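You operate a simulated robot arm through the tools that you are given. There is no shell and no other tool. Be economical: measure what you need, move in short steps, check, and stop when the job is done.

Carry out the task below with a simulated robot arm. There is one attempt and no reset: what you move stays moved.

TASK
Put the brown short profile on the long tray and lay the other steel bar in the channel.
Fine: draw the red slide back and open the clamp first; the pushed bar stays in its profile; turn the pressure dial to 2 bar.

It is judged by the outcome, as a careful person would: the job done as asked, and still so three seconds after it is handed in. It fails if anything else is knocked over, pushed out of place, dropped, spilled or broken.

THE ROBOT
A 7-joint arm with a two-finger parallel gripper on a trunk, on a base that drives. Base frame: it is fixed to the floor where the robot stands at the start and does not move with it; the origin is under the middle of the robot, x ahead of it, y to its left, z up; the surface under the hand at the start is at about z = 840. Units: mm, rad, N and s.
Its first joint turns from -2.897 to 2.897 rad. Places, roughly: channel of the clamp board [700, -100, 900]; clamp switch [500, 0, 900]; long tray [800, 0, 800]; pressure dial [500, 100, 900]; red slide [700, 0, 900]; yellow lever [600, 0, 900]. Payload 4.4 kg.
Tool frame: the origin (TCP) lies between the finger pads and is the grasp point; the fingertips stand 23 mm ahead of it; z points along the fingers, y is the line along which they close. The gripper opens to 94 mm. The fingers are 38 mm wide and 10 mm thick; the gripper's body (54 by 96 mm) begins 39 mm behind the TCP.
Orientation is that of the tool frame in the base frame, as [roll, pitch, yaw] about the fixed x, y, z axes, in that order (R = Rz(yaw) Ry(pitch) Rx(roll)). With the fingers straight down and closing along the base's y, the tool's x points along the base's -x, its y along +y and its z along -z.

THE INTERFACE
- The arm moves only by the tool nudge_tool. Its argument "commands" is one flat list of numbers, 7 for each row, row after row: the shift along the base's x, y, z in mm, then the turn, a rotation vector about the base's x, y, z in degrees, then the gripper command, from -1 (fully open) to 1 (shut), values between in proportion. In form: [x, y, z, rx, ry, rz, gripper, x, y, z, rx, ry, rz, gripper, ...]. A call has 1 to 12 rows; each row shifts and turns the commanded pose from where the row before left it. Rows are played at 5 a second. More than 50 mm and 0.15 rad between two rows, or a gripper value outside its range, and nothing of the call is played. A pose out of reach is approached as far as the arm can. The call stops where the force on the tool passes 60 N (or 10 N more than at its start, if that is more) or the arm is blocked; 0.2 s more then pass. The fingers move at their own pace (about 108 mm/s each) and stop on an object; they squeeze with about 23 N. The grip force told is the motor's: it shows also when the fingers shut on nothing. Time passes only in rows, and 0.2 s behind the last, so rows that do not move let the fingers close. It gives the time, the measured TCP pose, the force on the tool (base axes), the opening and the grip force at its end, in the units of the frame above (readings bear some noise), with the torque about the TCP (base axes, N m) and any sound that the robot's microphone picked up.
- Cameras (640 x 400 px; columns grow to the right, rows downward): "scene" is now at [180.9, 207.1, 1464.7]; the picture's right is [-0.32, -0.95, 0.00], its down [-0.60, 0.20, -0.78] and it looks along [0.74, -0.25, -0.63] (base axes); focal length 285 px, centre (320, 200). "wrist" rides on the gripper at [86, 16, -74] in the tool frame; the picture's right is [-0.18, 0.98, 0.00], its down [-0.58, -0.11, -0.81] and it looks along [-0.79, -0.15, 0.59] (tool axes); focal length 243 px, centre (320, 200).
- get_image(camera): a new picture of that camera. It takes no simulated time.
- drive_base(legs): drives the robot by 1 to 6 legs, each [ahead, left, turn to the left] in mm, mm and rad, along the robot's own axes; the way and the turn of a leg run together, so that a leg with both is an arc; at most 1500 mm and 3.142 rad a leg. The arm and the cameras ride along, it lands a little off, and it stops where it bumps. It gives what a move gives.
- turn_head(pan, tilt): turns the head with the scene camera to pan (to the left, within 2.094 rad either way) and tilt (down, from -0.506 to 1.204), counted from straight ahead of the robot. It gives what a move gives.
- probe_pixels(camera, pixels): for up to 12 pixels [column, row] of the newest picture of that camera ("zoom" is the newest enlarged one), the place [x, y, z] in the base frame of the surface seen there, good to about 3 mm. It takes no simulated time.
- inspect(camera, box): a new picture of the part [left, top, right, bottom] of that camera's present view, enlarged. It takes no simulated time.
- close_job(): hands the job in; it is judged then, once.

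Work in short steps. Measure before you move; look again where a grasp or a placing could have gone wrong, and mend it. You have 80 turns and 48 pictures in all, those below and enlarged ones among them. Open the gripper and draw the arm clear of the work before you hand the job in, unless the task says otherwise; then end with one line.

The tools are called after "Request:" as name(argument=value, ...) on one line, values as JSON. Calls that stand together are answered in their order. nudge_tool: Moves the arm, as the interface text tells. Its arguments: {"type":"object","properties":{"commands":{"type":"array","items":{"type":"number"}}},"required":["commands"]} The other tools are called the same way: drive_base (legs) drives the base; turn_head (pan, tilt) turns the head that bears the scene camera; get_image (camera) takes a picture; probe_pixels (camera, pixels) gives the place of the surface under pixels of a picture; inspect (camera, box) takes an enlarged picture of a part of a camera's view; close_job () hands the job in.

At the start:

```text
t: 0.0
ee_pos: [600.5, -205.9, 1178.5]
tool_rot: [3.141, 0.0, -3.142]
contact_force: [-0.1, 0.4, -0.7]
torque: [0.01, 0.0, 0.02]
width: 94.2
finger_force: 0.1
robot x, y, heading: [-0.9, -2.2, -0.003]
head pan, tilt: [-0.323, 0.681]
```

scene: 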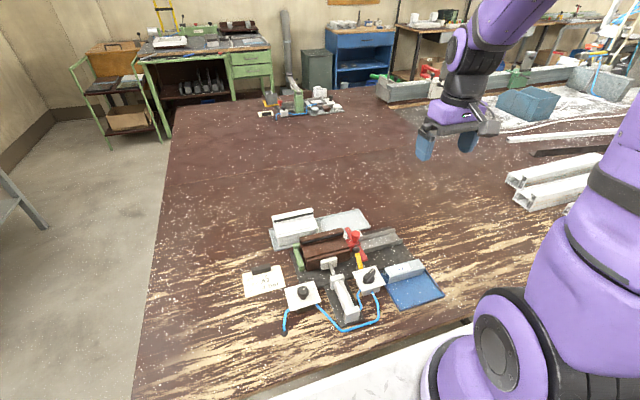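
wrist: 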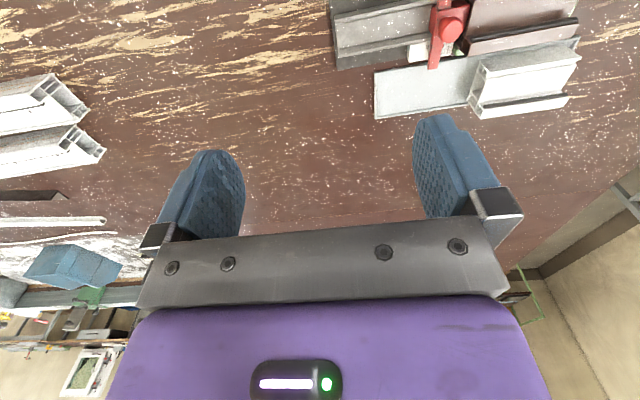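

The work cell is around pixel (330,260) in the scene picture. I enlarge it to see the parts.

Request:
inspect(camera="scene", box=[230, 195, 450, 335])

Request:
inspect(camera="wrist", box=[320, 0, 600, 130])

```text
2.86 times, centred on (340, 265) of scene
```

zoom: 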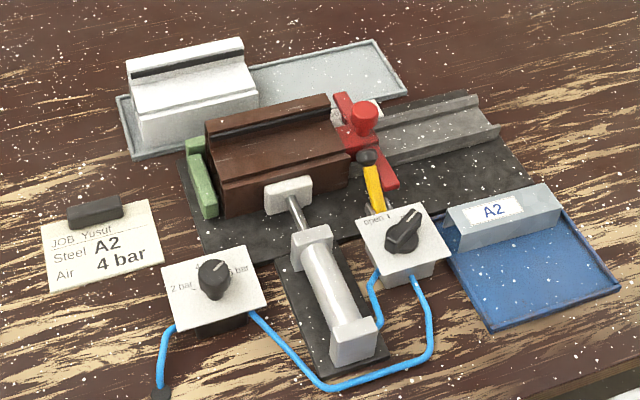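

```text
2.29 times, centred on (460, 65) of wrist
```

zoom: 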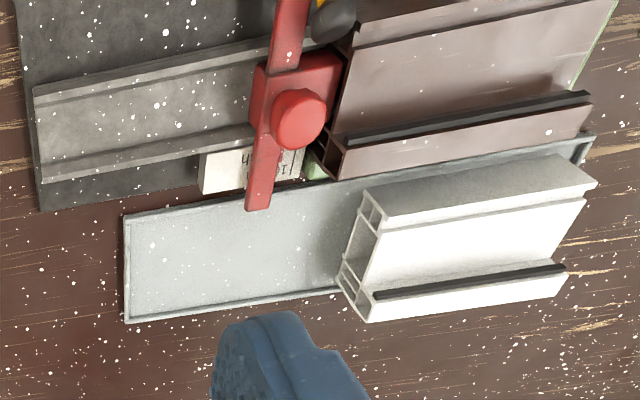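

I probe the key features in a fresh enlarged scene picture.

Request:
inspect(camera="scene", box=[320, 220, 450, 310])

Request:
inspect(camera="scene", box=[230, 195, 450, 335])

Request:
probe_pixels(camera="zoom", pixels=[[213, 272], [405, 230], [365, 115], [372, 190], [368, 158], [240, 150], [325, 100], [335, 160], [225, 205], [480, 125], [288, 195], [510, 215]])

Request:
probe_pixels(camera="zoom", pixels=[[450, 215], [550, 190], [560, 210], [540, 290], [320, 75], [395, 92], [200, 80], [130, 150], [370, 45], [390, 105], [385, 150], [470, 165]])

```text
4.44 times, centred on (385, 265) of scene
```

zoom: 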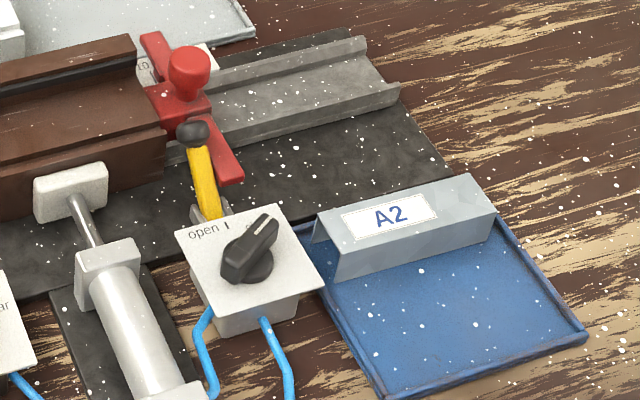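

```text
2.86 times, centred on (340, 265) of scene
```

zoom: 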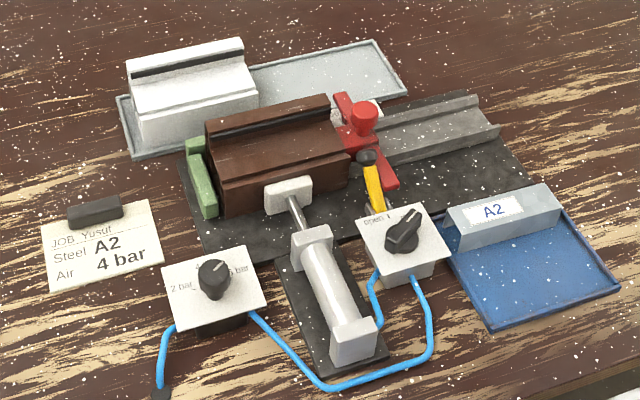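

```text
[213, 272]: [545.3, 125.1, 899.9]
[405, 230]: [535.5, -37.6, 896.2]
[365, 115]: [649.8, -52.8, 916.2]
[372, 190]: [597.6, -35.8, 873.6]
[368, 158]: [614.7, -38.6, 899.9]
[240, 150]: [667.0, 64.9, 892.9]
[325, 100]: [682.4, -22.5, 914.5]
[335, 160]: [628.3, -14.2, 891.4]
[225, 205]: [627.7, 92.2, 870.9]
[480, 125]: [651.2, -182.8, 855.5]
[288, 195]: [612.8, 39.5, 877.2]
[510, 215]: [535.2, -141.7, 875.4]
```

```text
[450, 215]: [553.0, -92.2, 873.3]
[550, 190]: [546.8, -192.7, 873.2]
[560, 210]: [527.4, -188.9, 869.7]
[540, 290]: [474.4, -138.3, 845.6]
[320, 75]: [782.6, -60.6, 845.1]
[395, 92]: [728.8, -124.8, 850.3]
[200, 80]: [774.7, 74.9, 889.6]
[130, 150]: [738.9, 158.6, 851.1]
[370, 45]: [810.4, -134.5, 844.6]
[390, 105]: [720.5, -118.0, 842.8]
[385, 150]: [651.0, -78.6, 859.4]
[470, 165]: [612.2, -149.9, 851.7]
```

I enlarge the dial, the switch and the slide/lever to read markings.

Request:
inspect(camera="scene", box=[280, 270, 330, 312])

Request:
inspect(camera="scene", box=[335, 220, 400, 300])

Request:
inspect(camera="wrist", box=[400, 0, 480, 60])

```text
9.52 times, centred on (305, 291) of scene
```

zoom: 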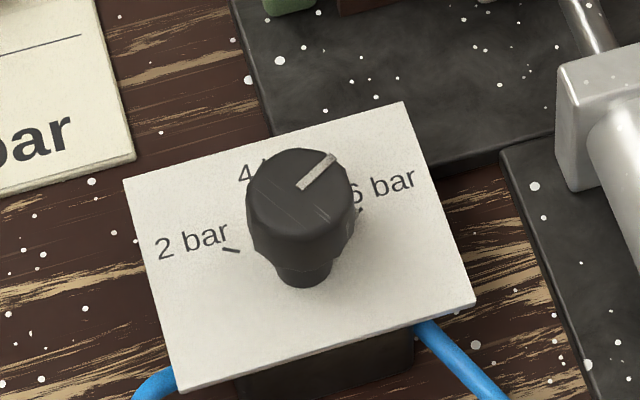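

```text
5.00 times, centred on (368, 260) of scene
```

zoom: 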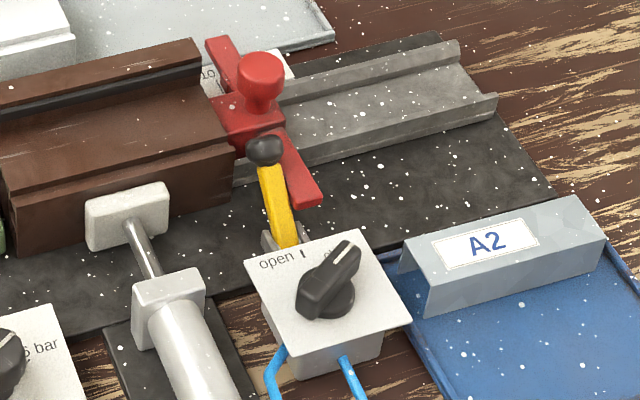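

```text
6.67 times, centred on (440, 30) of wrist
```

zoom: 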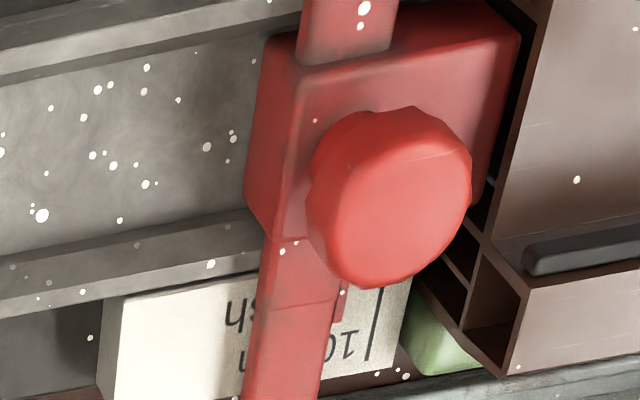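

The dial points to about 6 bar and the switch away from "open". These lie too near the robot for a tool-down pose, so I back the base 110 mm and look down.

Request:
drive_base(legs=[[-110, 0, 0]])

Request:
turn_head(pan=-0.2, tilt=0.72)

Request:
nudge_tool(commands=[0, 40, -40, 0, 0, 0, -1, 0, 40, -40, 0, 0, 0, -1, 0, 0, -40, 0, 0, 0, -1])

Request:
get_image(camera="scene")

Request:
get_image(camera="wrist")

```text
t: 1.2
ee_pos: [491.4, -207.4, 1178.8]
tool_rot: [-3.141, 0.0, -3.14]
contact_force: [-0.7, -0.2, 0.5]
torque: [0.0, 0.02, 0.02]
width: 93.9
finger_force: 0.0
robot x, y, heading: [-106.3, -2.7, 0.001]
head pan, tilt: [-0.323, 0.681]
```

```text
t: 1.9
ee_pos: [492.8, -206.7, 1178.0]
tool_rot: [-3.142, -0.001, 3.14]
contact_force: [0.3, -0.7, 0.4]
torque: [-0.01, 0.01, 0.0]
width: 93.9
finger_force: 0.1
robot x, y, heading: [-105.4, -0.1, 0.001]
head pan, tilt: [-0.201, 0.721]
```

```text
refused: row 1 steps farther than a row can; nothing moved
```

```text
38 pictures are left
```

scene: 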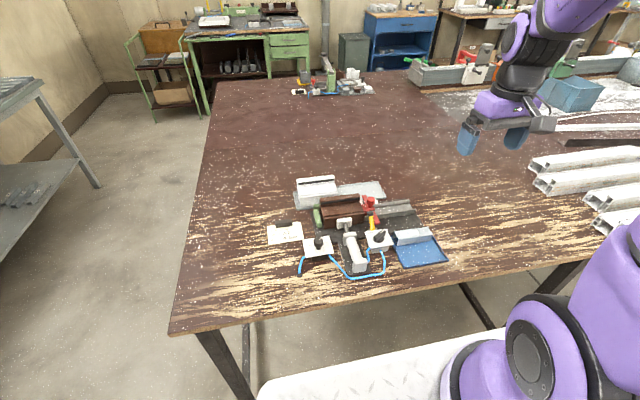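

```text
37 pictures are left
```

wrist: 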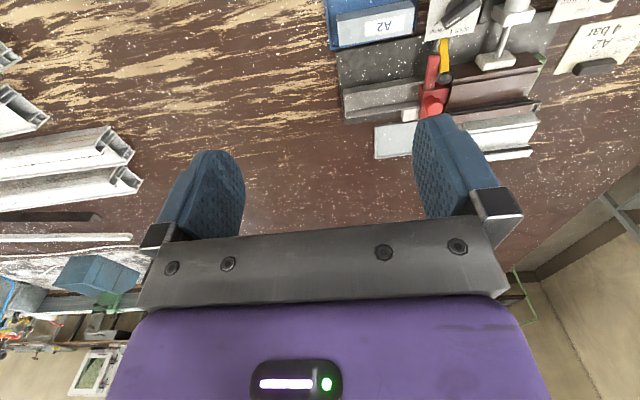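

The wrist view (upside down) is useful. I move the hand lower and above the cell's near side for close inspection.

Request:
nudge_tool(commands=[0, 45, -15, 0, 0, 0, -1, 0, 45, -15, 0, 0, 0, -1, 0, 45, -15, 0, 0, 0, -1, 0, 45, -15, 0, 0, 0, -1, 0, 20, -20, 0, 0, 0, -1])

Request:
get_image(camera="wrist")

```text
t: 3.1
ee_pos: [490.4, -7.6, 1099.6]
tool_rot: [3.142, -0.001, 3.141]
contact_force: [-0.3, 0.2, 0.3]
torque: [0.03, -0.01, 0.01]
width: 93.9
finger_force: 0.1
robot x, y, heading: [-108.0, -1.9, 0.001]
head pan, tilt: [-0.201, 0.721]
```

```text
36 pictures are left
```

wrist: 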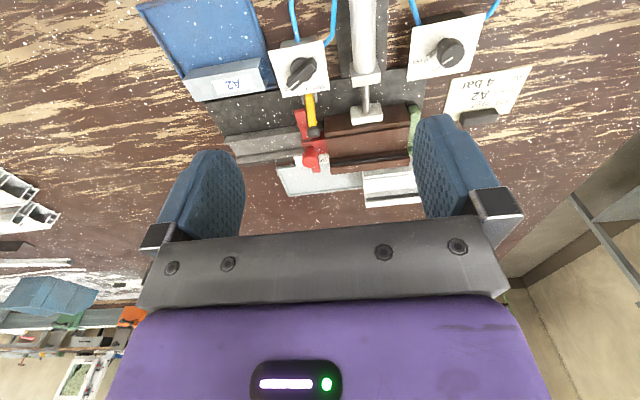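

The whole cell is in view at (140–530, 0–210). I enlarge it in parts and probe.

Request:
inspect(camera="wrist", box=[265, 20, 345, 70])

Request:
inspect(camera="wrist", box=[210, 70, 440, 214])

Request:
probe_pixels(camera="zoom", pixels=[[283, 248], [265, 160], [255, 270], [248, 115], [285, 170], [540, 110], [330, 170], [540, 165], [340, 265], [550, 255], [290, 250], [570, 120]])

Request:
probe_pixels(camera="wrist", pixels=[[302, 73], [450, 48], [225, 80], [188, 78], [265, 63], [192, 98], [275, 85], [370, 115], [229, 138], [232, 150], [295, 130], [265, 145]])

```text
8.00 times, centred on (305, 45) of wrist
```

zoom: 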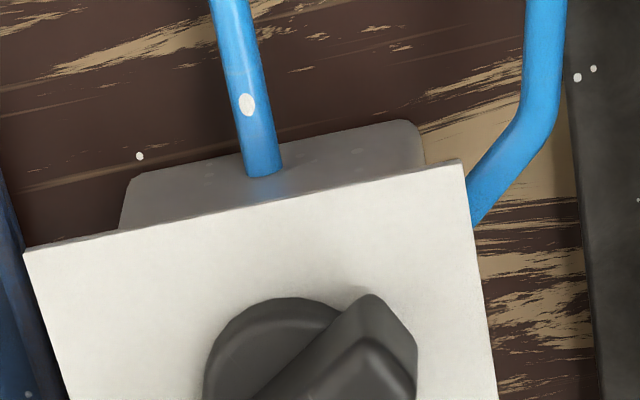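

```text
2.78 times, centred on (325, 142) of wrist
```

zoom: 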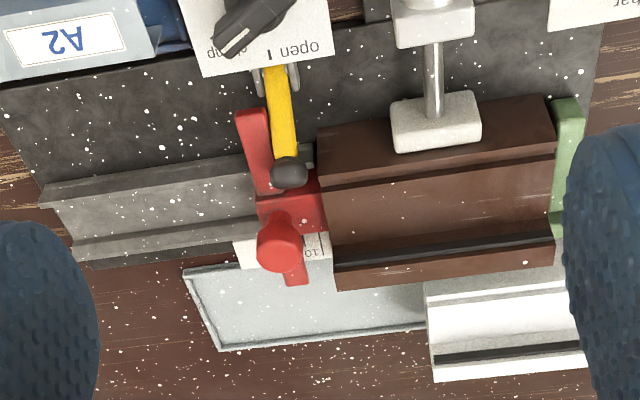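

```text
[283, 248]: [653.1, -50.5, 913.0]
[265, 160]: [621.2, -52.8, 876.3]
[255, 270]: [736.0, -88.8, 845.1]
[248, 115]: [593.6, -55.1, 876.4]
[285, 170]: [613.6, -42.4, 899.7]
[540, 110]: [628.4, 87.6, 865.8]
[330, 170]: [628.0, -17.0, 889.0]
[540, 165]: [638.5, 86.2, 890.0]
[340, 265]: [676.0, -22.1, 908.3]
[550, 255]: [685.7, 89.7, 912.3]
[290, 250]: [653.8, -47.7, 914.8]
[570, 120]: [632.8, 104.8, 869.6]
```

```text
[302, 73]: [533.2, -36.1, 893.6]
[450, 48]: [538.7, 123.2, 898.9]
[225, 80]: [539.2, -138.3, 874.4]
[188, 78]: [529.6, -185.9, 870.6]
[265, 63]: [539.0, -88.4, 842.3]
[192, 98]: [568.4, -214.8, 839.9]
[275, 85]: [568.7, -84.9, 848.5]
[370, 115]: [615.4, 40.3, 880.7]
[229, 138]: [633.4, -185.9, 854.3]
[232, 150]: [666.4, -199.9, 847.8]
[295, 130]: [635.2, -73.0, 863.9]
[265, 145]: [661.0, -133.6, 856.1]
```

Board axis is tilted about −5.4° from base y; the slide knob is at about (653,−50,915). I rotate the hand by +84.6° so the fingers close across the channel, and hover over the knob.

Request:
nudge_tool(commands=[16.5, -4.8, -10, 0, 0, 8.46, -1, 16.5, -4.8, -10, 0, 0, 8.46, -1, 16.5, -4.8, -10, 0, 0, 8.46, -1, 16.5, -4.8, -10, 0, 0, 8.46, -1, 16.5, -4.8, -10, 0, 0, 8.46, -1, 16.5, -4.8, -10, 0, 0, 8.46, -1, 16.5, -4.8, -10, 0, 0, 8.46, 0.2, 16.5, -4.8, -10, 0, 0, 8.46, 0.2, 16.5, -4.8, -10, 0, 0, 8.46, 0.2, 16.5, -4.8, -10, 0, 0, 8.46, 0.2])

Request:
get_image(camera="wrist")

```text
t: 5.3
ee_pos: [656.5, -55.8, 998.3]
tool_rot: [-3.141, -0.001, -1.664]
contact_force: [0.3, 0.7, 0.6]
torque: [-0.01, -0.01, 0.04]
width: 37.8
finger_force: 0.0
robot x, y, heading: [-108.1, 2.5, 0.001]
head pan, tilt: [-0.201, 0.721]
```

```text
33 pictures are left
```

wrist: 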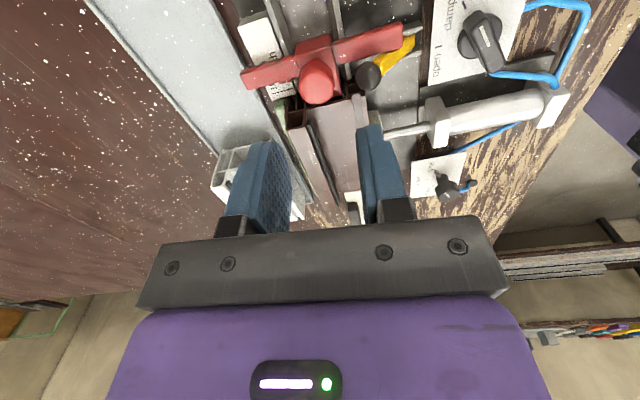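

Knob at (318,85), lever ball at (368,75). I enlarge and probe.

Request:
inspect(camera="wrist", box=[230, 10, 422, 130])

Request:
probe_pixels(camera="zoom", pixels=[[290, 250], [290, 215], [250, 245], [345, 245], [460, 220], [435, 215], [490, 215], [250, 330], [290, 130], [420, 360], [310, 380], [120, 100]])

```text
3.33 times, centred on (326, 70) of wrist
```

zoom: 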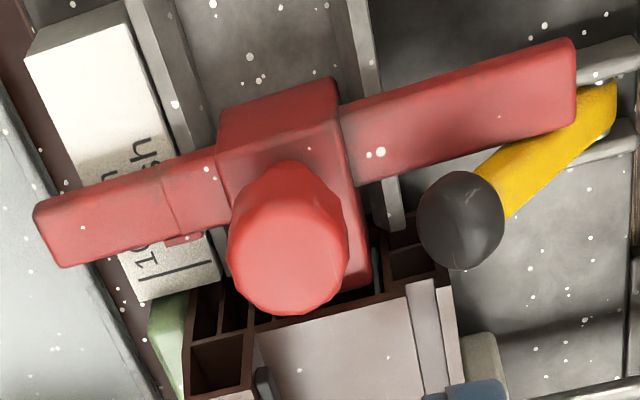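

```text
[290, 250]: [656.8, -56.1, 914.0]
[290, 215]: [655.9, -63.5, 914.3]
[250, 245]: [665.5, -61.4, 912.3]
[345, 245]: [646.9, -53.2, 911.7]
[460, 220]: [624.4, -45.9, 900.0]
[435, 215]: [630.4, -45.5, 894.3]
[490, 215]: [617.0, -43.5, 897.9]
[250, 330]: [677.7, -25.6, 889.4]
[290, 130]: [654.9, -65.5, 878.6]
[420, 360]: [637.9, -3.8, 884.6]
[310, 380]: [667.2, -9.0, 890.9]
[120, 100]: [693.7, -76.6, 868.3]
```

The ball nearly touches the knob's near side, so closing along y is better (tips above the profile's 891 flat top). I turn the hand back 90° and centre it over the knob (657,−53).

Request:
nudge_tool(commands=[0, 0.3, 0, 0, 0, -8.18, 0.27, 0, 0.3, 0, 0, 0, -8.18, 0.27, 0, 0.3, 0, 0, 0, -8.18, 0.27, 0, 0.3, 0, 0, 0, -8.18, 0.27, 0, 0.3, 0, 0, 0, -8.18, 0.27, 0, 0.3, 0, 0, 0, -8.18, 0.27, 0, 0.3, 0, 0, 0, -8.18, 0.27, 0, 0.3, 0, 0, 0, -8.18, 0.27, 0, 0.3, 0, 0, 0, -8.18, 0.27, 0, 0.3, -20, 0, 0, -8.18, 0.27, 0, 0.3, -25, 0, 0, -8.18, 0.27])

Request:
get_image(camera="wrist")

```text
t: 7.7
ee_pos: [656.8, -52.6, 952.3]
tool_rot: [3.141, 0.001, 3.044]
contact_force: [0.0, 0.5, 0.0]
torque: [0.01, -0.01, 0.02]
width: 34.0
finger_force: 0.1
robot x, y, heading: [-107.4, 2.0, -0.005]
head pan, tilt: [-0.201, 0.721]
```

```text
31 pictures are left
```

wrist: 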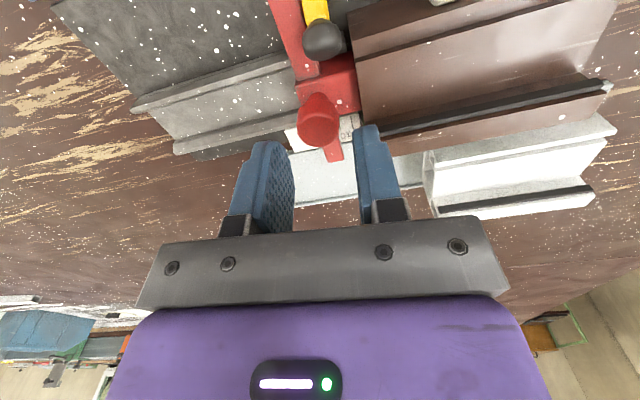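

Knob sits centred between the fingers (318,120). I descend 31 mm and close.

Request:
nudge_tool(commands=[0, 0, -16, 0, 0, 0, 0.27, 0, 0, -15, 0, 0, 0, 0.27, 0, 0, 0, 0, 0, 0, 0.27, 0, 0, 0, 0, 0, 0, 1, 0, 0, 0, 0, 0, 0, 1])

Request:
get_image(camera="wrist")

```text
t: 8.3
ee_pos: [656.6, -50.6, 933.7]
tool_rot: [3.14, 0.011, 3.047]
contact_force: [-21.9, 0.2, 42.6]
torque: [1.06, -0.34, 0.54]
width: 33.2
finger_force: 0.0
robot x, y, heading: [-108.3, 3.8, -0.001]
head pan, tilt: [-0.201, 0.721]
stopped in row 2: the force on the tool passed its limit at 96 N (the readings are from after the stop); the commanded pose is now the measured one
```

```text
30 pictures are left
```

wrist: 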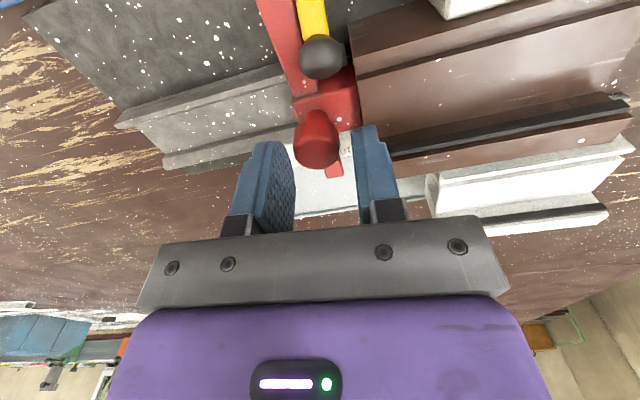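

A fingertip touched the profile's rear ridge at z≈911. I lift, shift to x 653, y −55, narrow to 30 mm and inspect.

Request:
nudge_tool(commands=[0, 0, 10, 0, 0, 0, 0.3, -3.5, -4.4, 0, 0, 0, 0, 0.36, 0, 0, 0, 0, 0, 0, 0.36])

Request:
inspect(camera="wrist", box=[230, 80, 422, 200])

Request:
probe_pixels(camera="zoom", pixels=[[280, 150], [250, 180], [330, 180], [290, 210], [460, 250], [420, 160], [425, 80]])

```text
t: 9.1
ee_pos: [656.6, -56.0, 941.3]
tool_rot: [3.141, 0.008, 3.046]
contact_force: [-0.3, -0.1, -0.2]
torque: [-0.02, 0.02, -0.02]
width: 30.4
finger_force: 0.1
robot x, y, heading: [-109.0, -3.0, 0.0]
head pan, tilt: [-0.201, 0.721]
```

```text
3.33 times, centred on (326, 140) of wrist
```

zoom: 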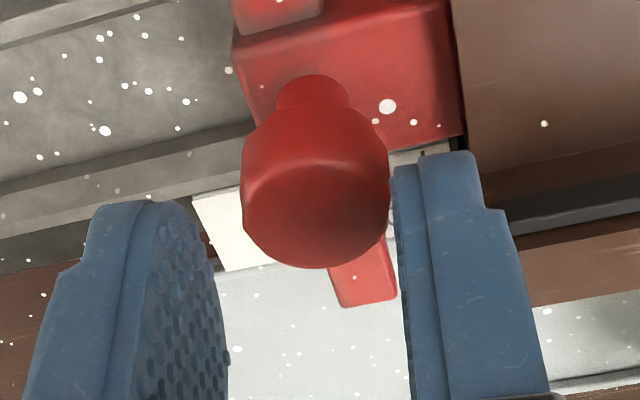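

```text
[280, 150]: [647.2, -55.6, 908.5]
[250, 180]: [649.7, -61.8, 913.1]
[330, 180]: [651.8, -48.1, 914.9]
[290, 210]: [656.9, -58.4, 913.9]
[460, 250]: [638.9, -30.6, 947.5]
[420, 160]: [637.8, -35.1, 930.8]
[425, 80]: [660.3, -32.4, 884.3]
```

Knob is centred at about (655,−54). I shift −4 in x, descend to z≈925 (above the ball's top), and close.

Request:
nudge_tool(commands=[-4, 0, 0, 0, 0, 0, 0.36, 0, 0, -8, 0, 0, 0, 0.36, 0, 0, -8, 0, 0, 0, 0.36, 0, 0, 0, 0, 0, 0, 1, 0, 0, 0, 0, 0, 0, 1])

```text
t: 10.3
ee_pos: [652.6, -56.2, 925.1]
tool_rot: [3.14, 0.011, 3.048]
contact_force: [0.7, -0.1, 11.5]
torque: [0.0, 0.21, -0.06]
width: 24.9
finger_force: 45.0
robot x, y, heading: [-108.8, -0.1, 0.003]
head pan, tilt: [-0.201, 0.721]
```

Knob gripped at 24.9 mm. I draw it back along the channel in small rows.

Request:
nudge_tool(commands=[-0.5, -5, 0, 0, 0, 0, 1, -0.9, -9, 0, 0, 0, 0, 1, -0.9, -9, 0, 0, 0, 0, 1, -0.9, -9, 0, 0, 0, 0, 1])

Request:
get_image(camera="scene")

```text
t: 11.3
ee_pos: [651.7, -87.1, 925.8]
tool_rot: [3.139, 0.011, 3.047]
contact_force: [36.6, 0.7, -4.1]
torque: [-0.01, -0.87, -0.09]
width: 25.0
finger_force: 45.3
robot x, y, heading: [-110.1, 0.1, 0.002]
head pan, tilt: [-0.201, 0.721]
```

```text
28 pictures are left
```

scene: 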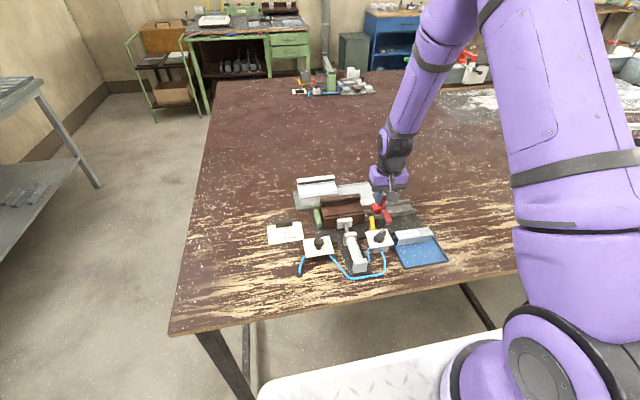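

The slide moves but there's 36 N in +x: my direction leans too far in −x. I correct x and continue nearly straight along −y.

Request:
nudge_tool(commands=[2.5, -5, 0, 0, 0, 0, 1, 0, -9, 0, 0, 0, 0, 1, 0, -9, 0, 0, 0, 0, 1])

```text
t: 12.1
ee_pos: [652.0, -111.0, 927.1]
tool_rot: [3.14, 0.007, 3.046]
contact_force: [15.9, 0.4, 0.7]
torque: [-0.17, -0.78, -0.17]
width: 25.0
finger_force: 44.9
robot x, y, heading: [-112.3, 0.5, 0.001]
head pan, tilt: [-0.201, 0.721]
```

Request:
nudge_tool(commands=[1.5, -8, 0, 0, 0, 0, 1, 0, -9, 0, 0, 0, 0, 1, 0, -9, 0, 0, 0, 0, 1, 0, -9, 0, 0, 0, 0, 1])

Request:
inspect(camera="scene", box=[280, 160, 460, 280])

Request:
get_image(camera="wrist")

```text
t: 13.1
ee_pos: [651.2, -145.6, 925.6]
tool_rot: [3.14, 0.008, 3.047]
contact_force: [-9.3, 0.4, 10.0]
torque: [-0.22, -0.14, -0.2]
width: 24.8
finger_force: 45.2
robot x, y, heading: [-109.1, -0.3, 0.002]
head pan, tilt: [-0.201, 0.721]
```

```text
3.33 times, centred on (370, 220) of scene
```

zoom: 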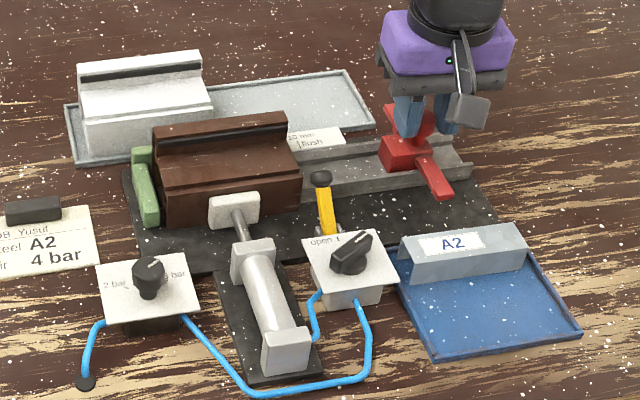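

```text
26 pictures are left
```

wrist: 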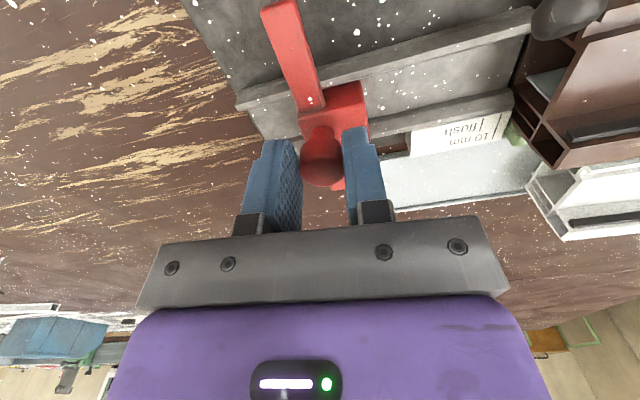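

Slide is drawn well back; channel continues ~40 mm beyond it. I draw 22 mm more to make room for the bar.

Request:
nudge_tool(commands=[-1, -6, 0, 0, 0, 0, 1, -0.5, -8, 0, 0, 0, 0, 1, -0.5, -8, 0, 0, 0, 0, 1])

Request:
get_image(camera="wrist")

Request:
probe_pixels(camera="wrist", pixels=[[350, 90], [240, 105], [530, 20], [500, 55], [470, 100], [265, 135], [365, 125], [400, 80], [440, 65], [390, 50], [380, 125], [430, 40]])

```text
t: 13.9
ee_pos: [651.8, -166.9, 925.7]
tool_rot: [3.141, 0.008, 3.047]
contact_force: [-3.2, -0.6, 2.1]
torque: [-0.02, 0.77, -0.09]
width: 24.6
finger_force: 44.9
robot x, y, heading: [-108.0, -0.3, 0.004]
head pan, tilt: [-0.201, 0.721]
```

```text
25 pictures are left
```

wrist: 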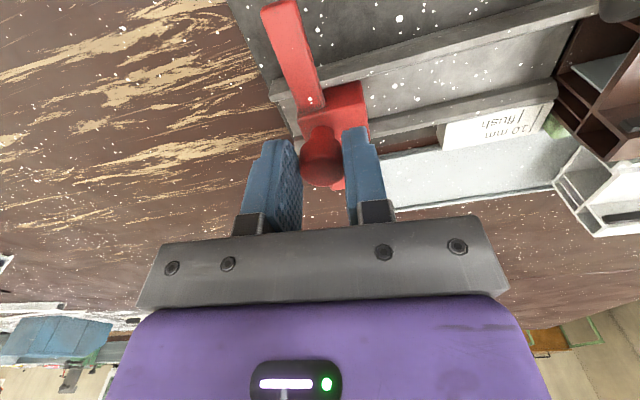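

```text
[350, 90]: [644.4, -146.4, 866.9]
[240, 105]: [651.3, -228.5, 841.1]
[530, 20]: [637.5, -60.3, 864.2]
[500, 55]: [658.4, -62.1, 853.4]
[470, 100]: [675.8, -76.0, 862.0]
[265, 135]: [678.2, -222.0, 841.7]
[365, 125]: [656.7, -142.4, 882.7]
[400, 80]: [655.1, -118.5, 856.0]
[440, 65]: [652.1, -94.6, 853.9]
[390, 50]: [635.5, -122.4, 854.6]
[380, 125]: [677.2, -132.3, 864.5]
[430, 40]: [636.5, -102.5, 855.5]
```

Slide's inner face is at y≈−145, giving ~120 mm of channel (floor z≈854, lips 636/676). I release, lift, and go toward the clamp switch while viewing.

Request:
nudge_tool(commands=[0, 0, 0, 0, 0, 0, 0.2, 0, 0, 0, 0, 0, 0, 0.2, 0, 0, 40, 0, 0, 0, 0.2, 0, 0, 45, 0, 0, 0, -0.5, -45, 15, 10, 0, 0, 0, -0.5, -45, 20, 0, 0, 0, 0, -0.5, -45, 20, 0, 0, 0, 0, -0.5, -25, 30, 0, 0, 0, 0, -0.5, 0, 40, 0, 0, 0, 0, -0.5])

Request:
inspect(camera="wrist", box=[200, 0, 456, 160])

```text
t: 15.9
ee_pos: [490.0, -45.5, 1022.2]
tool_rot: [3.14, 0.008, 3.045]
contact_force: [-0.2, -0.9, 0.0]
torque: [0.01, -0.03, 0.05]
width: 70.5
finger_force: 0.1
robot x, y, heading: [-103.7, -1.9, 0.0]
head pan, tilt: [-0.201, 0.721]
```

```text
2.50 times, centred on (328, 80) of wrist
```

zoom: 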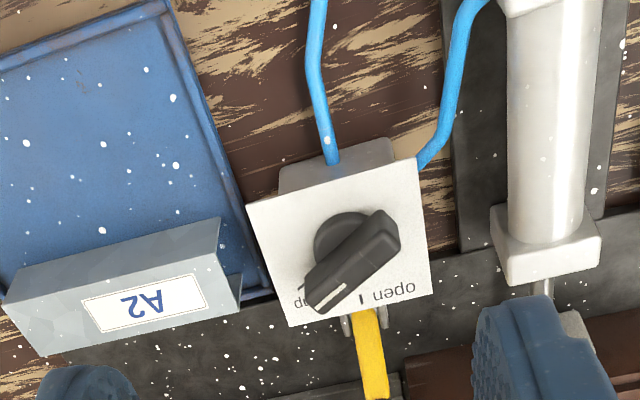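

I probe the switch handle, the ticks, and the bar.

Request:
probe_pixels(camera="zoom", pixels=[[362, 299], [303, 287], [330, 293], [345, 275], [380, 230], [345, 225], [250, 205], [290, 325], [432, 293], [415, 165], [320, 300], [392, 240]])

Request:
probe_pixels(camera="zoom", pixels=[[20, 270], [215, 228], [40, 350], [235, 300], [5, 305], [220, 220], [240, 275], [100, 270], [230, 260], [115, 318], [100, 200], [180, 60]])

```text
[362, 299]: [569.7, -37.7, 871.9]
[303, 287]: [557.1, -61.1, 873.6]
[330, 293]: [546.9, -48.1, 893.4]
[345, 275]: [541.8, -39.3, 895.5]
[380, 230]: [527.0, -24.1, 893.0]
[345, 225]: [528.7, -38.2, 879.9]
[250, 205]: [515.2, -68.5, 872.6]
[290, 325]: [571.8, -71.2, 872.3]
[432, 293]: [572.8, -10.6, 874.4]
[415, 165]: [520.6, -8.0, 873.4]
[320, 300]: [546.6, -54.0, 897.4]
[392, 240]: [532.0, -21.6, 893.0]
```

```text
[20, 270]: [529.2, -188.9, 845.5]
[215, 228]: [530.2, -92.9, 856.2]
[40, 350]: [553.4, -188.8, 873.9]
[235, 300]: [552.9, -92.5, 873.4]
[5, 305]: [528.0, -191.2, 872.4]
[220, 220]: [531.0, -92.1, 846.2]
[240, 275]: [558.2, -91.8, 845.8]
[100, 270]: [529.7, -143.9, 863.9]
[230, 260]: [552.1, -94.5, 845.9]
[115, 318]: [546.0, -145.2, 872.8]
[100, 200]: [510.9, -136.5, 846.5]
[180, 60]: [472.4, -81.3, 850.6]
```

All parts are in fact aligned with the base axes. The switch axis is at about (538.5,−37.5), handle at −56°, open tick at 0°. I rotate the hand −50° to straddle the handle and descend to z≈950.

Request:
nudge_tool(commands=[7, 1.2, 0, 0, 0, -7.2, 0.3, 7, 1.2, 0, 0, 0, -7.2, 0.3, 7, 1.2, 0, 0, 0, -7.2, 0.3, 7, 1.1, -10, 0, 0, -7.2, 0.3, 7, 1.1, -20, 0, 0, -7.2, 0.3, 7, 1.1, -20, 0, 0, -7.2, 0.3, 6.5, 1.1, -20, 0, 0, -7.2, 0.3])

Request:
get_image(camera="wrist")

```text
t: 17.5
ee_pos: [540.5, -35.0, 951.5]
tool_rot: [3.14, 0.009, 2.165]
contact_force: [-0.3, -0.3, 0.3]
torque: [0.03, -0.01, 0.01]
width: 32.8
finger_force: 0.1
robot x, y, heading: [-106.7, -3.8, -0.0]
head pan, tilt: [-0.201, 0.721]
```

```text
23 pictures are left
```

wrist: 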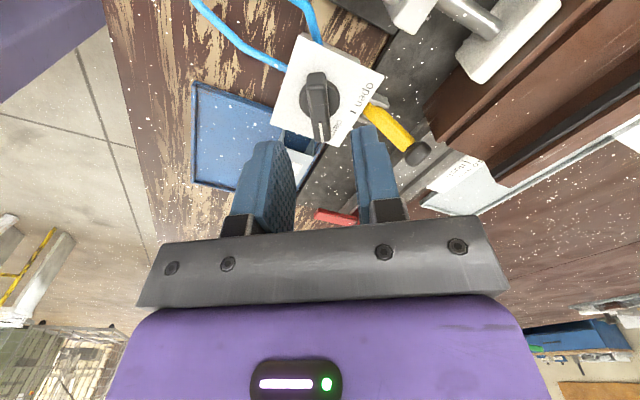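

Handle at (318,105) is lined up between the fingers. I descend to z≈906 and close.

Request:
nudge_tool(commands=[-1, -1, -15, 0, 0, 0, 0.3, -1, -1, -15, 0, 0, 0, 0.3, 0, 0, -15, 0, 0, 0, 0.3, 0, 0, 0, 0, 0, 0, 1, 0, 0, 0, 0, 0, 0, 1])

Request:
inspect(camera="wrist", box=[220, 60, 420, 200])

```text
t: 18.7
ee_pos: [539.3, -36.8, 906.4]
tool_rot: [3.139, 0.009, 2.17]
contact_force: [10.7, 8.5, -2.0]
torque: [-0.27, -0.44, 0.05]
width: 12.0
finger_force: 44.5
robot x, y, heading: [-107.3, -2.1, 0.003]
head pan, tilt: [-0.201, 0.721]
```

```text
2.86 times, centred on (320, 130) of wrist
```

zoom: 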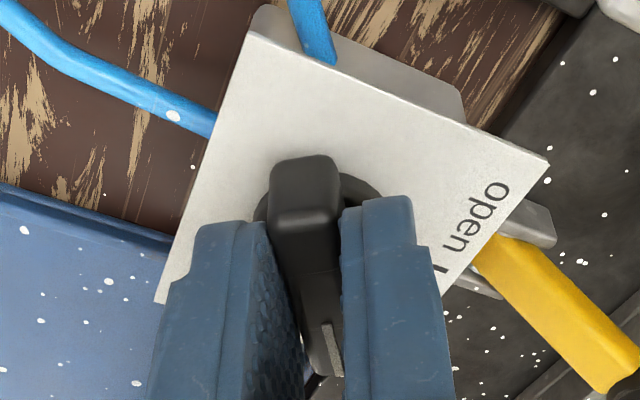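

Handle gripped (12 mm). I turn it +56° toward "open".

Request:
nudge_tool(commands=[0, 0, 0, 0, 0, 7, 1, 0, 0, 0, 0, 0, 7, 1, 0, 0, 0, 0, 0, 7, 1, 0, 0, 0, 0, 0, 7, 1, 0, 0, 0, 0, 0, 7, 1, 0, 0, 0, 0, 0, 7, 1, 0, 0, 0, 0, 0, 7, 1, 0, 0, 0, 0, 0, 7, 1])

Request:
get_image(camera="wrist")

```text
t: 20.5
ee_pos: [538.0, -39.3, 906.8]
tool_rot: [3.14, 0.009, -3.139]
contact_force: [25.9, -30.0, 30.9]
torque: [-0.68, -0.61, -0.38]
width: 11.9
finger_force: 45.0
robot x, y, heading: [-112.6, 0.3, -0.001]
head pan, tilt: [-0.201, 0.721]
```

```text
21 pictures are left
```

wrist: 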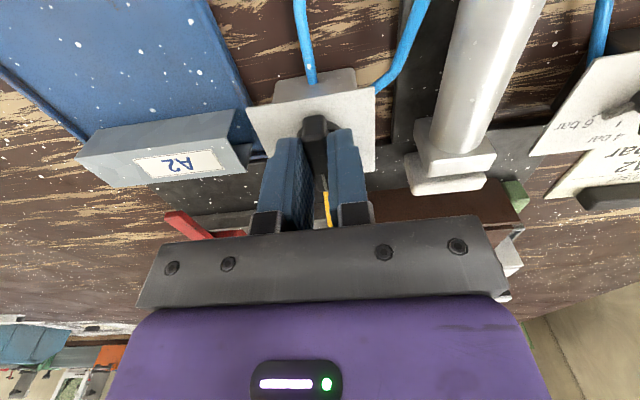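

The clamp pad has retracted to the cylinder (450,170). I release, rise, and move to look at the dial.

Request:
nudge_tool(commands=[0, 0, 0, 0, 0, 0, 0.4, 0, 0, 0, 0, 0, 0, 0.4, 0, 0, 45, 0, 0, 0, 0.4, -15, 0, 45, 0, 0, 0, 0.2, -15, 45, 0, 0, 0, 0, 0.2, -15, 45, 0, 0, 0, 0, 0, 0, 45, 0, 0, 0, 0, 0, 0, 27, 0, 0, 0, 0, 0])

Request:
inspect(camera="wrist", box=[200, 0, 440, 150])

Request:
inspect(camera="scene", box=[280, 160, 460, 280])

```text
t: 22.3
ee_pos: [491.1, 124.2, 996.2]
tool_rot: [3.141, 0.007, -3.139]
contact_force: [-0.2, -0.6, 0.4]
torque: [0.02, 0.01, -0.02]
width: 47.1
finger_force: 0.1
robot x, y, heading: [-106.9, -3.3, 0.0]
head pan, tilt: [-0.201, 0.721]
```

```text
2.67 times, centred on (320, 75) of wrist
```

zoom: 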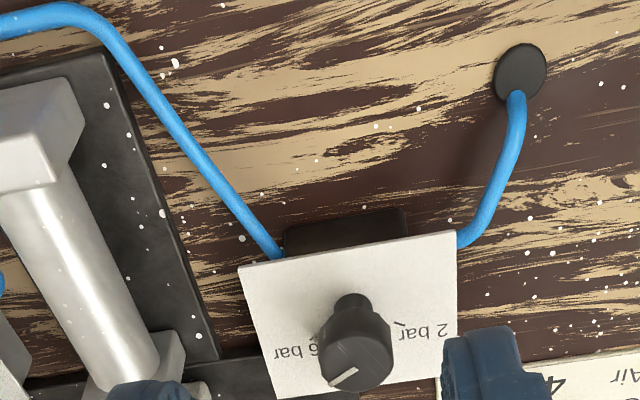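

```text
3.33 times, centred on (370, 220) of scene
```

zoom: 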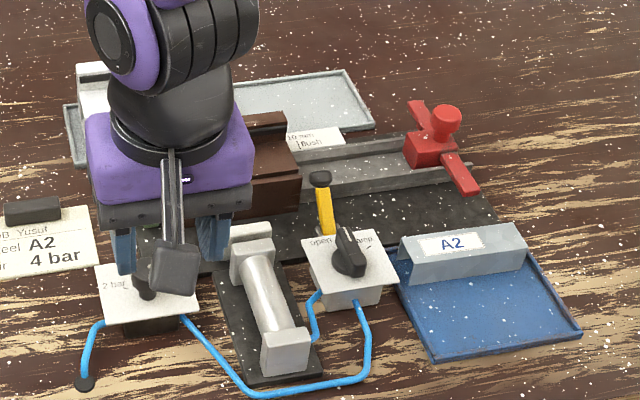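

Clamp open and switch at "open". I zoom on the dial (≈(331,125) in wrist) and probe.

Request:
inspect(camera="wrist", box=[260, 70, 404, 160])

Request:
probe_pixels(camera="zoom", pixels=[[345, 305], [315, 325], [380, 260], [290, 260], [340, 285], [480, 175], [265, 235], [310, 205], [395, 310], [155, 75], [590, 320], [215, 310]])

```text
4.44 times, centred on (332, 115) of wrist
```

zoom: 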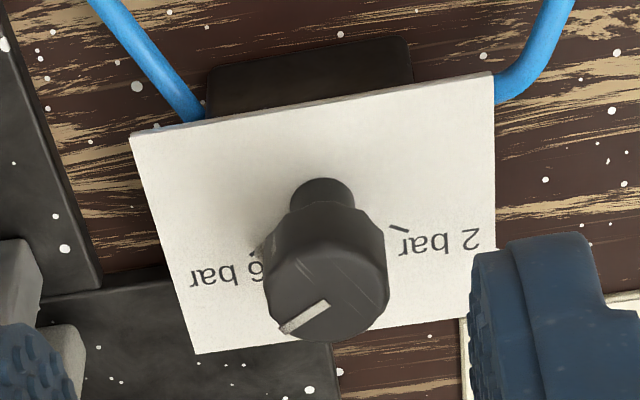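

```text
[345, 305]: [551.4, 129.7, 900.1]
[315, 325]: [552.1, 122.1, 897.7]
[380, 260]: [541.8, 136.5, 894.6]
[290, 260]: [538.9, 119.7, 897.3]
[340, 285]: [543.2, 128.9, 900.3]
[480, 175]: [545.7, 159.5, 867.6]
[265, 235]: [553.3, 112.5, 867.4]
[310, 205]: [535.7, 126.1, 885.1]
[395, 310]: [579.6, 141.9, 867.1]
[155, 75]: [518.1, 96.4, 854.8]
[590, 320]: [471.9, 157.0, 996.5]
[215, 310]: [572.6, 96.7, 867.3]
```

Knob centre ≈(546,128), top z 900; ticks symmetric at about ±60°, pointer near 6. I pre-turn the hand −58°, then descend to grip.

Request:
nudge_tool(commands=[8, 0.5, 0, 0, 0, -8.3, 0.1, 8, 0.5, 0, 0, 0, -8.3, 0.1, 8, 0.5, 0, 0, 0, -8.3, 0.1, 8, 0.5, 0, 0, 0, -8.3, 0.1, 8, 0.5, -15, 0, 0, -8.3, 0.1, 8, 0.5, -20, 0, 0, -8.3, 0.1, 7, 0.8, -20, 0, 0, -8.3, 0.1, 0, 0, -17, 0, 0, 0, 0.1, 0, 0, -16, 0, 0, 0, 0.1, 0, 0, 0, 0, 0, 0, 0.1])

Request:
inspect(camera="wrist", box=[220, 60, 420, 200])

```text
t: 24.5
ee_pos: [547.0, 128.4, 907.1]
tool_rot: [3.139, 0.008, 2.13]
contact_force: [-0.4, 0.3, 0.1]
torque: [0.02, 0.01, 0.02]
width: 42.2
finger_force: 0.0
robot x, y, heading: [-109.1, -1.7, -0.003]
head pan, tilt: [-0.201, 0.721]
```

```text
2.86 times, centred on (320, 130) of wrist
```

zoom: 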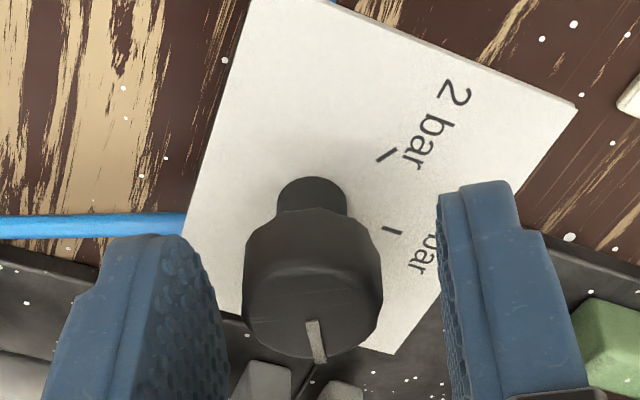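

I probe the 2- and 4-bar ticks and the pointer for exact angles.

Request:
probe_pixels(camera="zoom", pixels=[[379, 161], [397, 149], [393, 223], [392, 235], [313, 325], [320, 357], [255, 240], [375, 240], [300, 260]])

Request:
nudge_tool(commands=[0, 0, 0, 0, 0, 0, 1, 0, 0, 0, 0, 0, 0, 1])

```text
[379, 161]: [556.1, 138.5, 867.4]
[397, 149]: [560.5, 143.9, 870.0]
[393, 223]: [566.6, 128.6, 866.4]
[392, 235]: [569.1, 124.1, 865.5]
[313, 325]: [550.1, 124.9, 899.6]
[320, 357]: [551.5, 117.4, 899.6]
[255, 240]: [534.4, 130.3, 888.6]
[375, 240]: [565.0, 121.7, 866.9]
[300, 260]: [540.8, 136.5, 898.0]
```

```text
t: 25.1
ee_pos: [545.4, 128.4, 907.1]
tool_rot: [-3.14, 0.009, 2.13]
contact_force: [-15.1, -9.5, -2.1]
torque: [-0.19, 0.41, -0.05]
width: 25.5
finger_force: 45.1
robot x, y, heading: [-107.3, 0.3, -0.0]
head pan, tilt: [-0.201, 0.721]
```

Gripped (25.5 mm). Ticks suggest 2 bar at about +45–55°, pointer at about −50°: I turn +98° and then check.

Request:
nudge_tool(commands=[0, 0, 0, 0, 0, 8.2, 1, 0, 0, 0, 0, 0, 8.2, 1, 0, 0, 0, 0, 0, 8.2, 1, 0, 0, 0, 0, 0, 8.2, 1, 0, 0, 0, 0, 0, 8.2, 1, 0, 0, 0, 0, 0, 8.2, 1, 0, 0, 0, 0, 0, 8.2, 1, 0, 0, 0, 0, 0, 8.2, 1, 0, 0, 0, 0, 0, 8.2, 1, 0, 0, 0, 0, 0, 8.2, 1, 0, 0, 0, 0, 0, 8.2, 1, 0, 0, 0, 0, 0, 8.2, 1])

Request:
nudge_tool(commands=[0, 0, 0, 0, 0, 0, 1, 0, 0, 0, 0, 0, 0, 0.1, 0, 0, 0, 0, 0, 0, 0.1, 0, 0, 25, 0, 0, 0, 0.1, 0, 0, 35, 0, 0, 0, 0.1])

Request:
inspect(camera="wrist", box=[230, 40, 410, 160])

```text
t: 27.7
ee_pos: [547.6, 126.6, 909.0]
tool_rot: [3.138, 0.008, -2.435]
contact_force: [-7.6, -40.9, -0.7]
torque: [-1.1, 0.33, -0.01]
width: 25.7
finger_force: 45.2
robot x, y, heading: [-105.9, -1.3, -0.005]
head pan, tilt: [-0.201, 0.721]
```

```text
t: 28.9
ee_pos: [548.0, 129.6, 967.3]
tool_rot: [3.141, 0.01, -2.434]
contact_force: [0.0, 0.0, 0.2]
torque: [0.01, 0.01, -0.01]
width: 42.1
finger_force: 0.1
robot x, y, heading: [-110.5, -6.7, 0.002]
head pan, tilt: [-0.201, 0.721]
```

```text
3.33 times, centred on (320, 100) of wrist
```

zoom: 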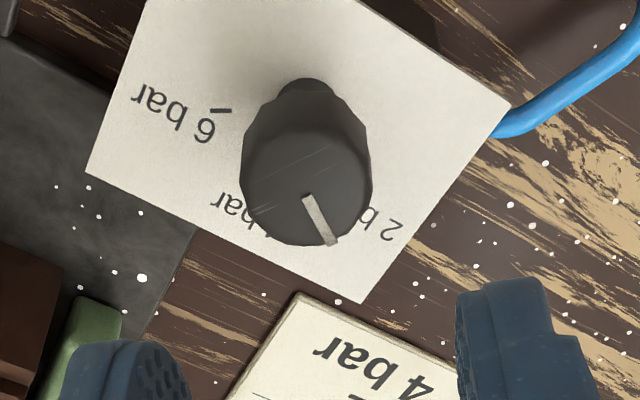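

The pointer now aims toward the "2 bar" side; I probe its angle against the visible ticks.

Request:
probe_pixels(camera="zoom", pixels=[[307, 200], [332, 241], [214, 110], [230, 110], [268, 232], [268, 238], [305, 85], [270, 150], [360, 150], [300, 240], [372, 180]])

Request:
inspect(camera="scene", box=[295, 225, 343, 265])

```text
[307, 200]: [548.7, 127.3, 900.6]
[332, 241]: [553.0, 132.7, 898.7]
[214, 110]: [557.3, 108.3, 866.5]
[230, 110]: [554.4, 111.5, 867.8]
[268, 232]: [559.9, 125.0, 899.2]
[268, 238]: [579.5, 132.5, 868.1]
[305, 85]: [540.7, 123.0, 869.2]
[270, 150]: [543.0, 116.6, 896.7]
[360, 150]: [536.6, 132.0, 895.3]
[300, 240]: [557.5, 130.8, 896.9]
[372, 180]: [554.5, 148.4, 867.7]
```

```text
10.00 times, centred on (319, 245) of scene
```

zoom: 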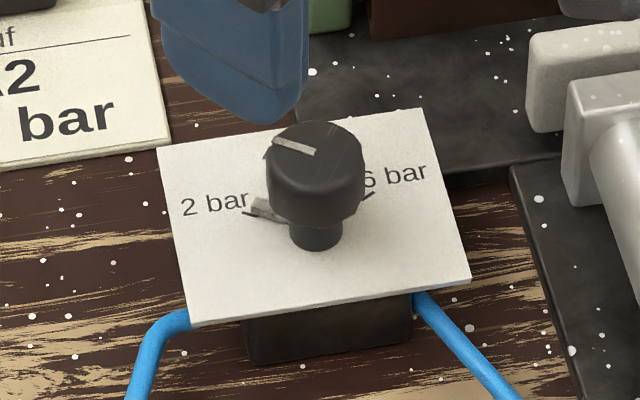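

The pointer reads 51°, matching the 2-bar tick (≈50°), so the dial is set. Now I rise, turn so the fingers close along x, and look at the brown profile and the gaps around it.

Request:
nudge_tool(commands=[0, -10, 40, 0, 0, 8.25, -1, 15, -30, 30, 0, 0, 8.25, -1, 25, -35, 0, 0, 0, 8.25, -1, 25, -35, 0, 0, 0, 8.25, -1, 25, -35, 0, 0, 0, 8.25, -1, 17, -35, 0, 0, 0, 8.25, -1])

Request:
get_image(camera="wrist")

Request:
probe_pixels(camera="wrist", pixels=[[288, 92], [375, 85], [288, 130], [390, 130], [250, 100], [330, 110], [320, 60], [390, 60], [260, 60], [400, 40], [300, 120], [360, 120]])

```text
t: 30.3
ee_pos: [653.6, -49.6, 1038.2]
tool_rot: [3.14, 0.007, -1.568]
contact_force: [-0.8, 0.2, -0.2]
torque: [-0.03, -0.03, -0.01]
width: 93.9
finger_force: 0.1
robot x, y, heading: [-106.9, 2.0, 0.005]
head pan, tilt: [-0.201, 0.721]
```

```text
14 pictures are left
```

wrist: 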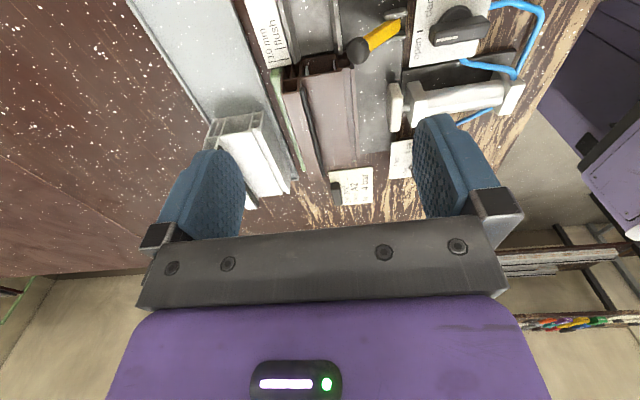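

```text
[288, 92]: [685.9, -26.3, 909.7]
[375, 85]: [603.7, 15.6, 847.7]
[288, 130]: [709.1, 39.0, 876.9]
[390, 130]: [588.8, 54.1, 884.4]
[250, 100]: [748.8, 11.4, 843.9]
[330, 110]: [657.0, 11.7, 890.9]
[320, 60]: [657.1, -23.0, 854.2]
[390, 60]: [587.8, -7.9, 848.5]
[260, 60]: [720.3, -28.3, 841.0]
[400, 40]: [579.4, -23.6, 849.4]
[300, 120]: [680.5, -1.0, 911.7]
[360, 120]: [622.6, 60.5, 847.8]
```

Request:
inspect(camera="wrist", box=[240, 40, 432, 210])

Request:
probe_pixels(camera="zoom", pixels=[[325, 230], [345, 235], [375, 150], [340, 150], [265, 330], [180, 200], [210, 190], [150, 200], [240, 180], [200, 140], [290, 380], [180, 260]])

```text
2.35 times, centred on (336, 125) of wrist
```

zoom: 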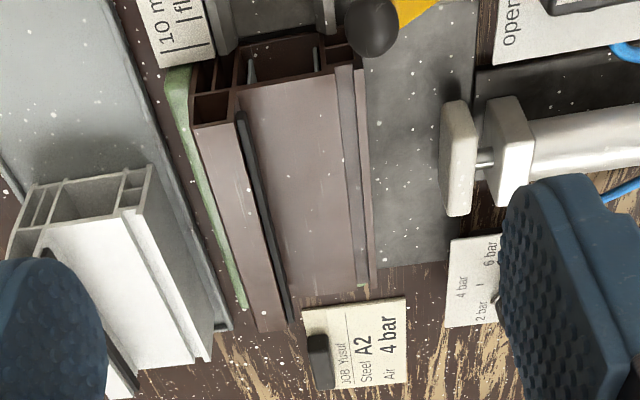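

```text
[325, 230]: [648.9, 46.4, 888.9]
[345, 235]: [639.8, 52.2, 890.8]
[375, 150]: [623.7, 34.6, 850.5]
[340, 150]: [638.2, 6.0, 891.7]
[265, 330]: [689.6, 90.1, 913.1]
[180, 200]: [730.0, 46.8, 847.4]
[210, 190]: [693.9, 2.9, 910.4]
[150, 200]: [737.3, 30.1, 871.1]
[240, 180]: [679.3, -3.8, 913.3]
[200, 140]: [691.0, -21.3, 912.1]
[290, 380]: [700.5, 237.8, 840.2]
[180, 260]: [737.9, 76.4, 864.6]
```

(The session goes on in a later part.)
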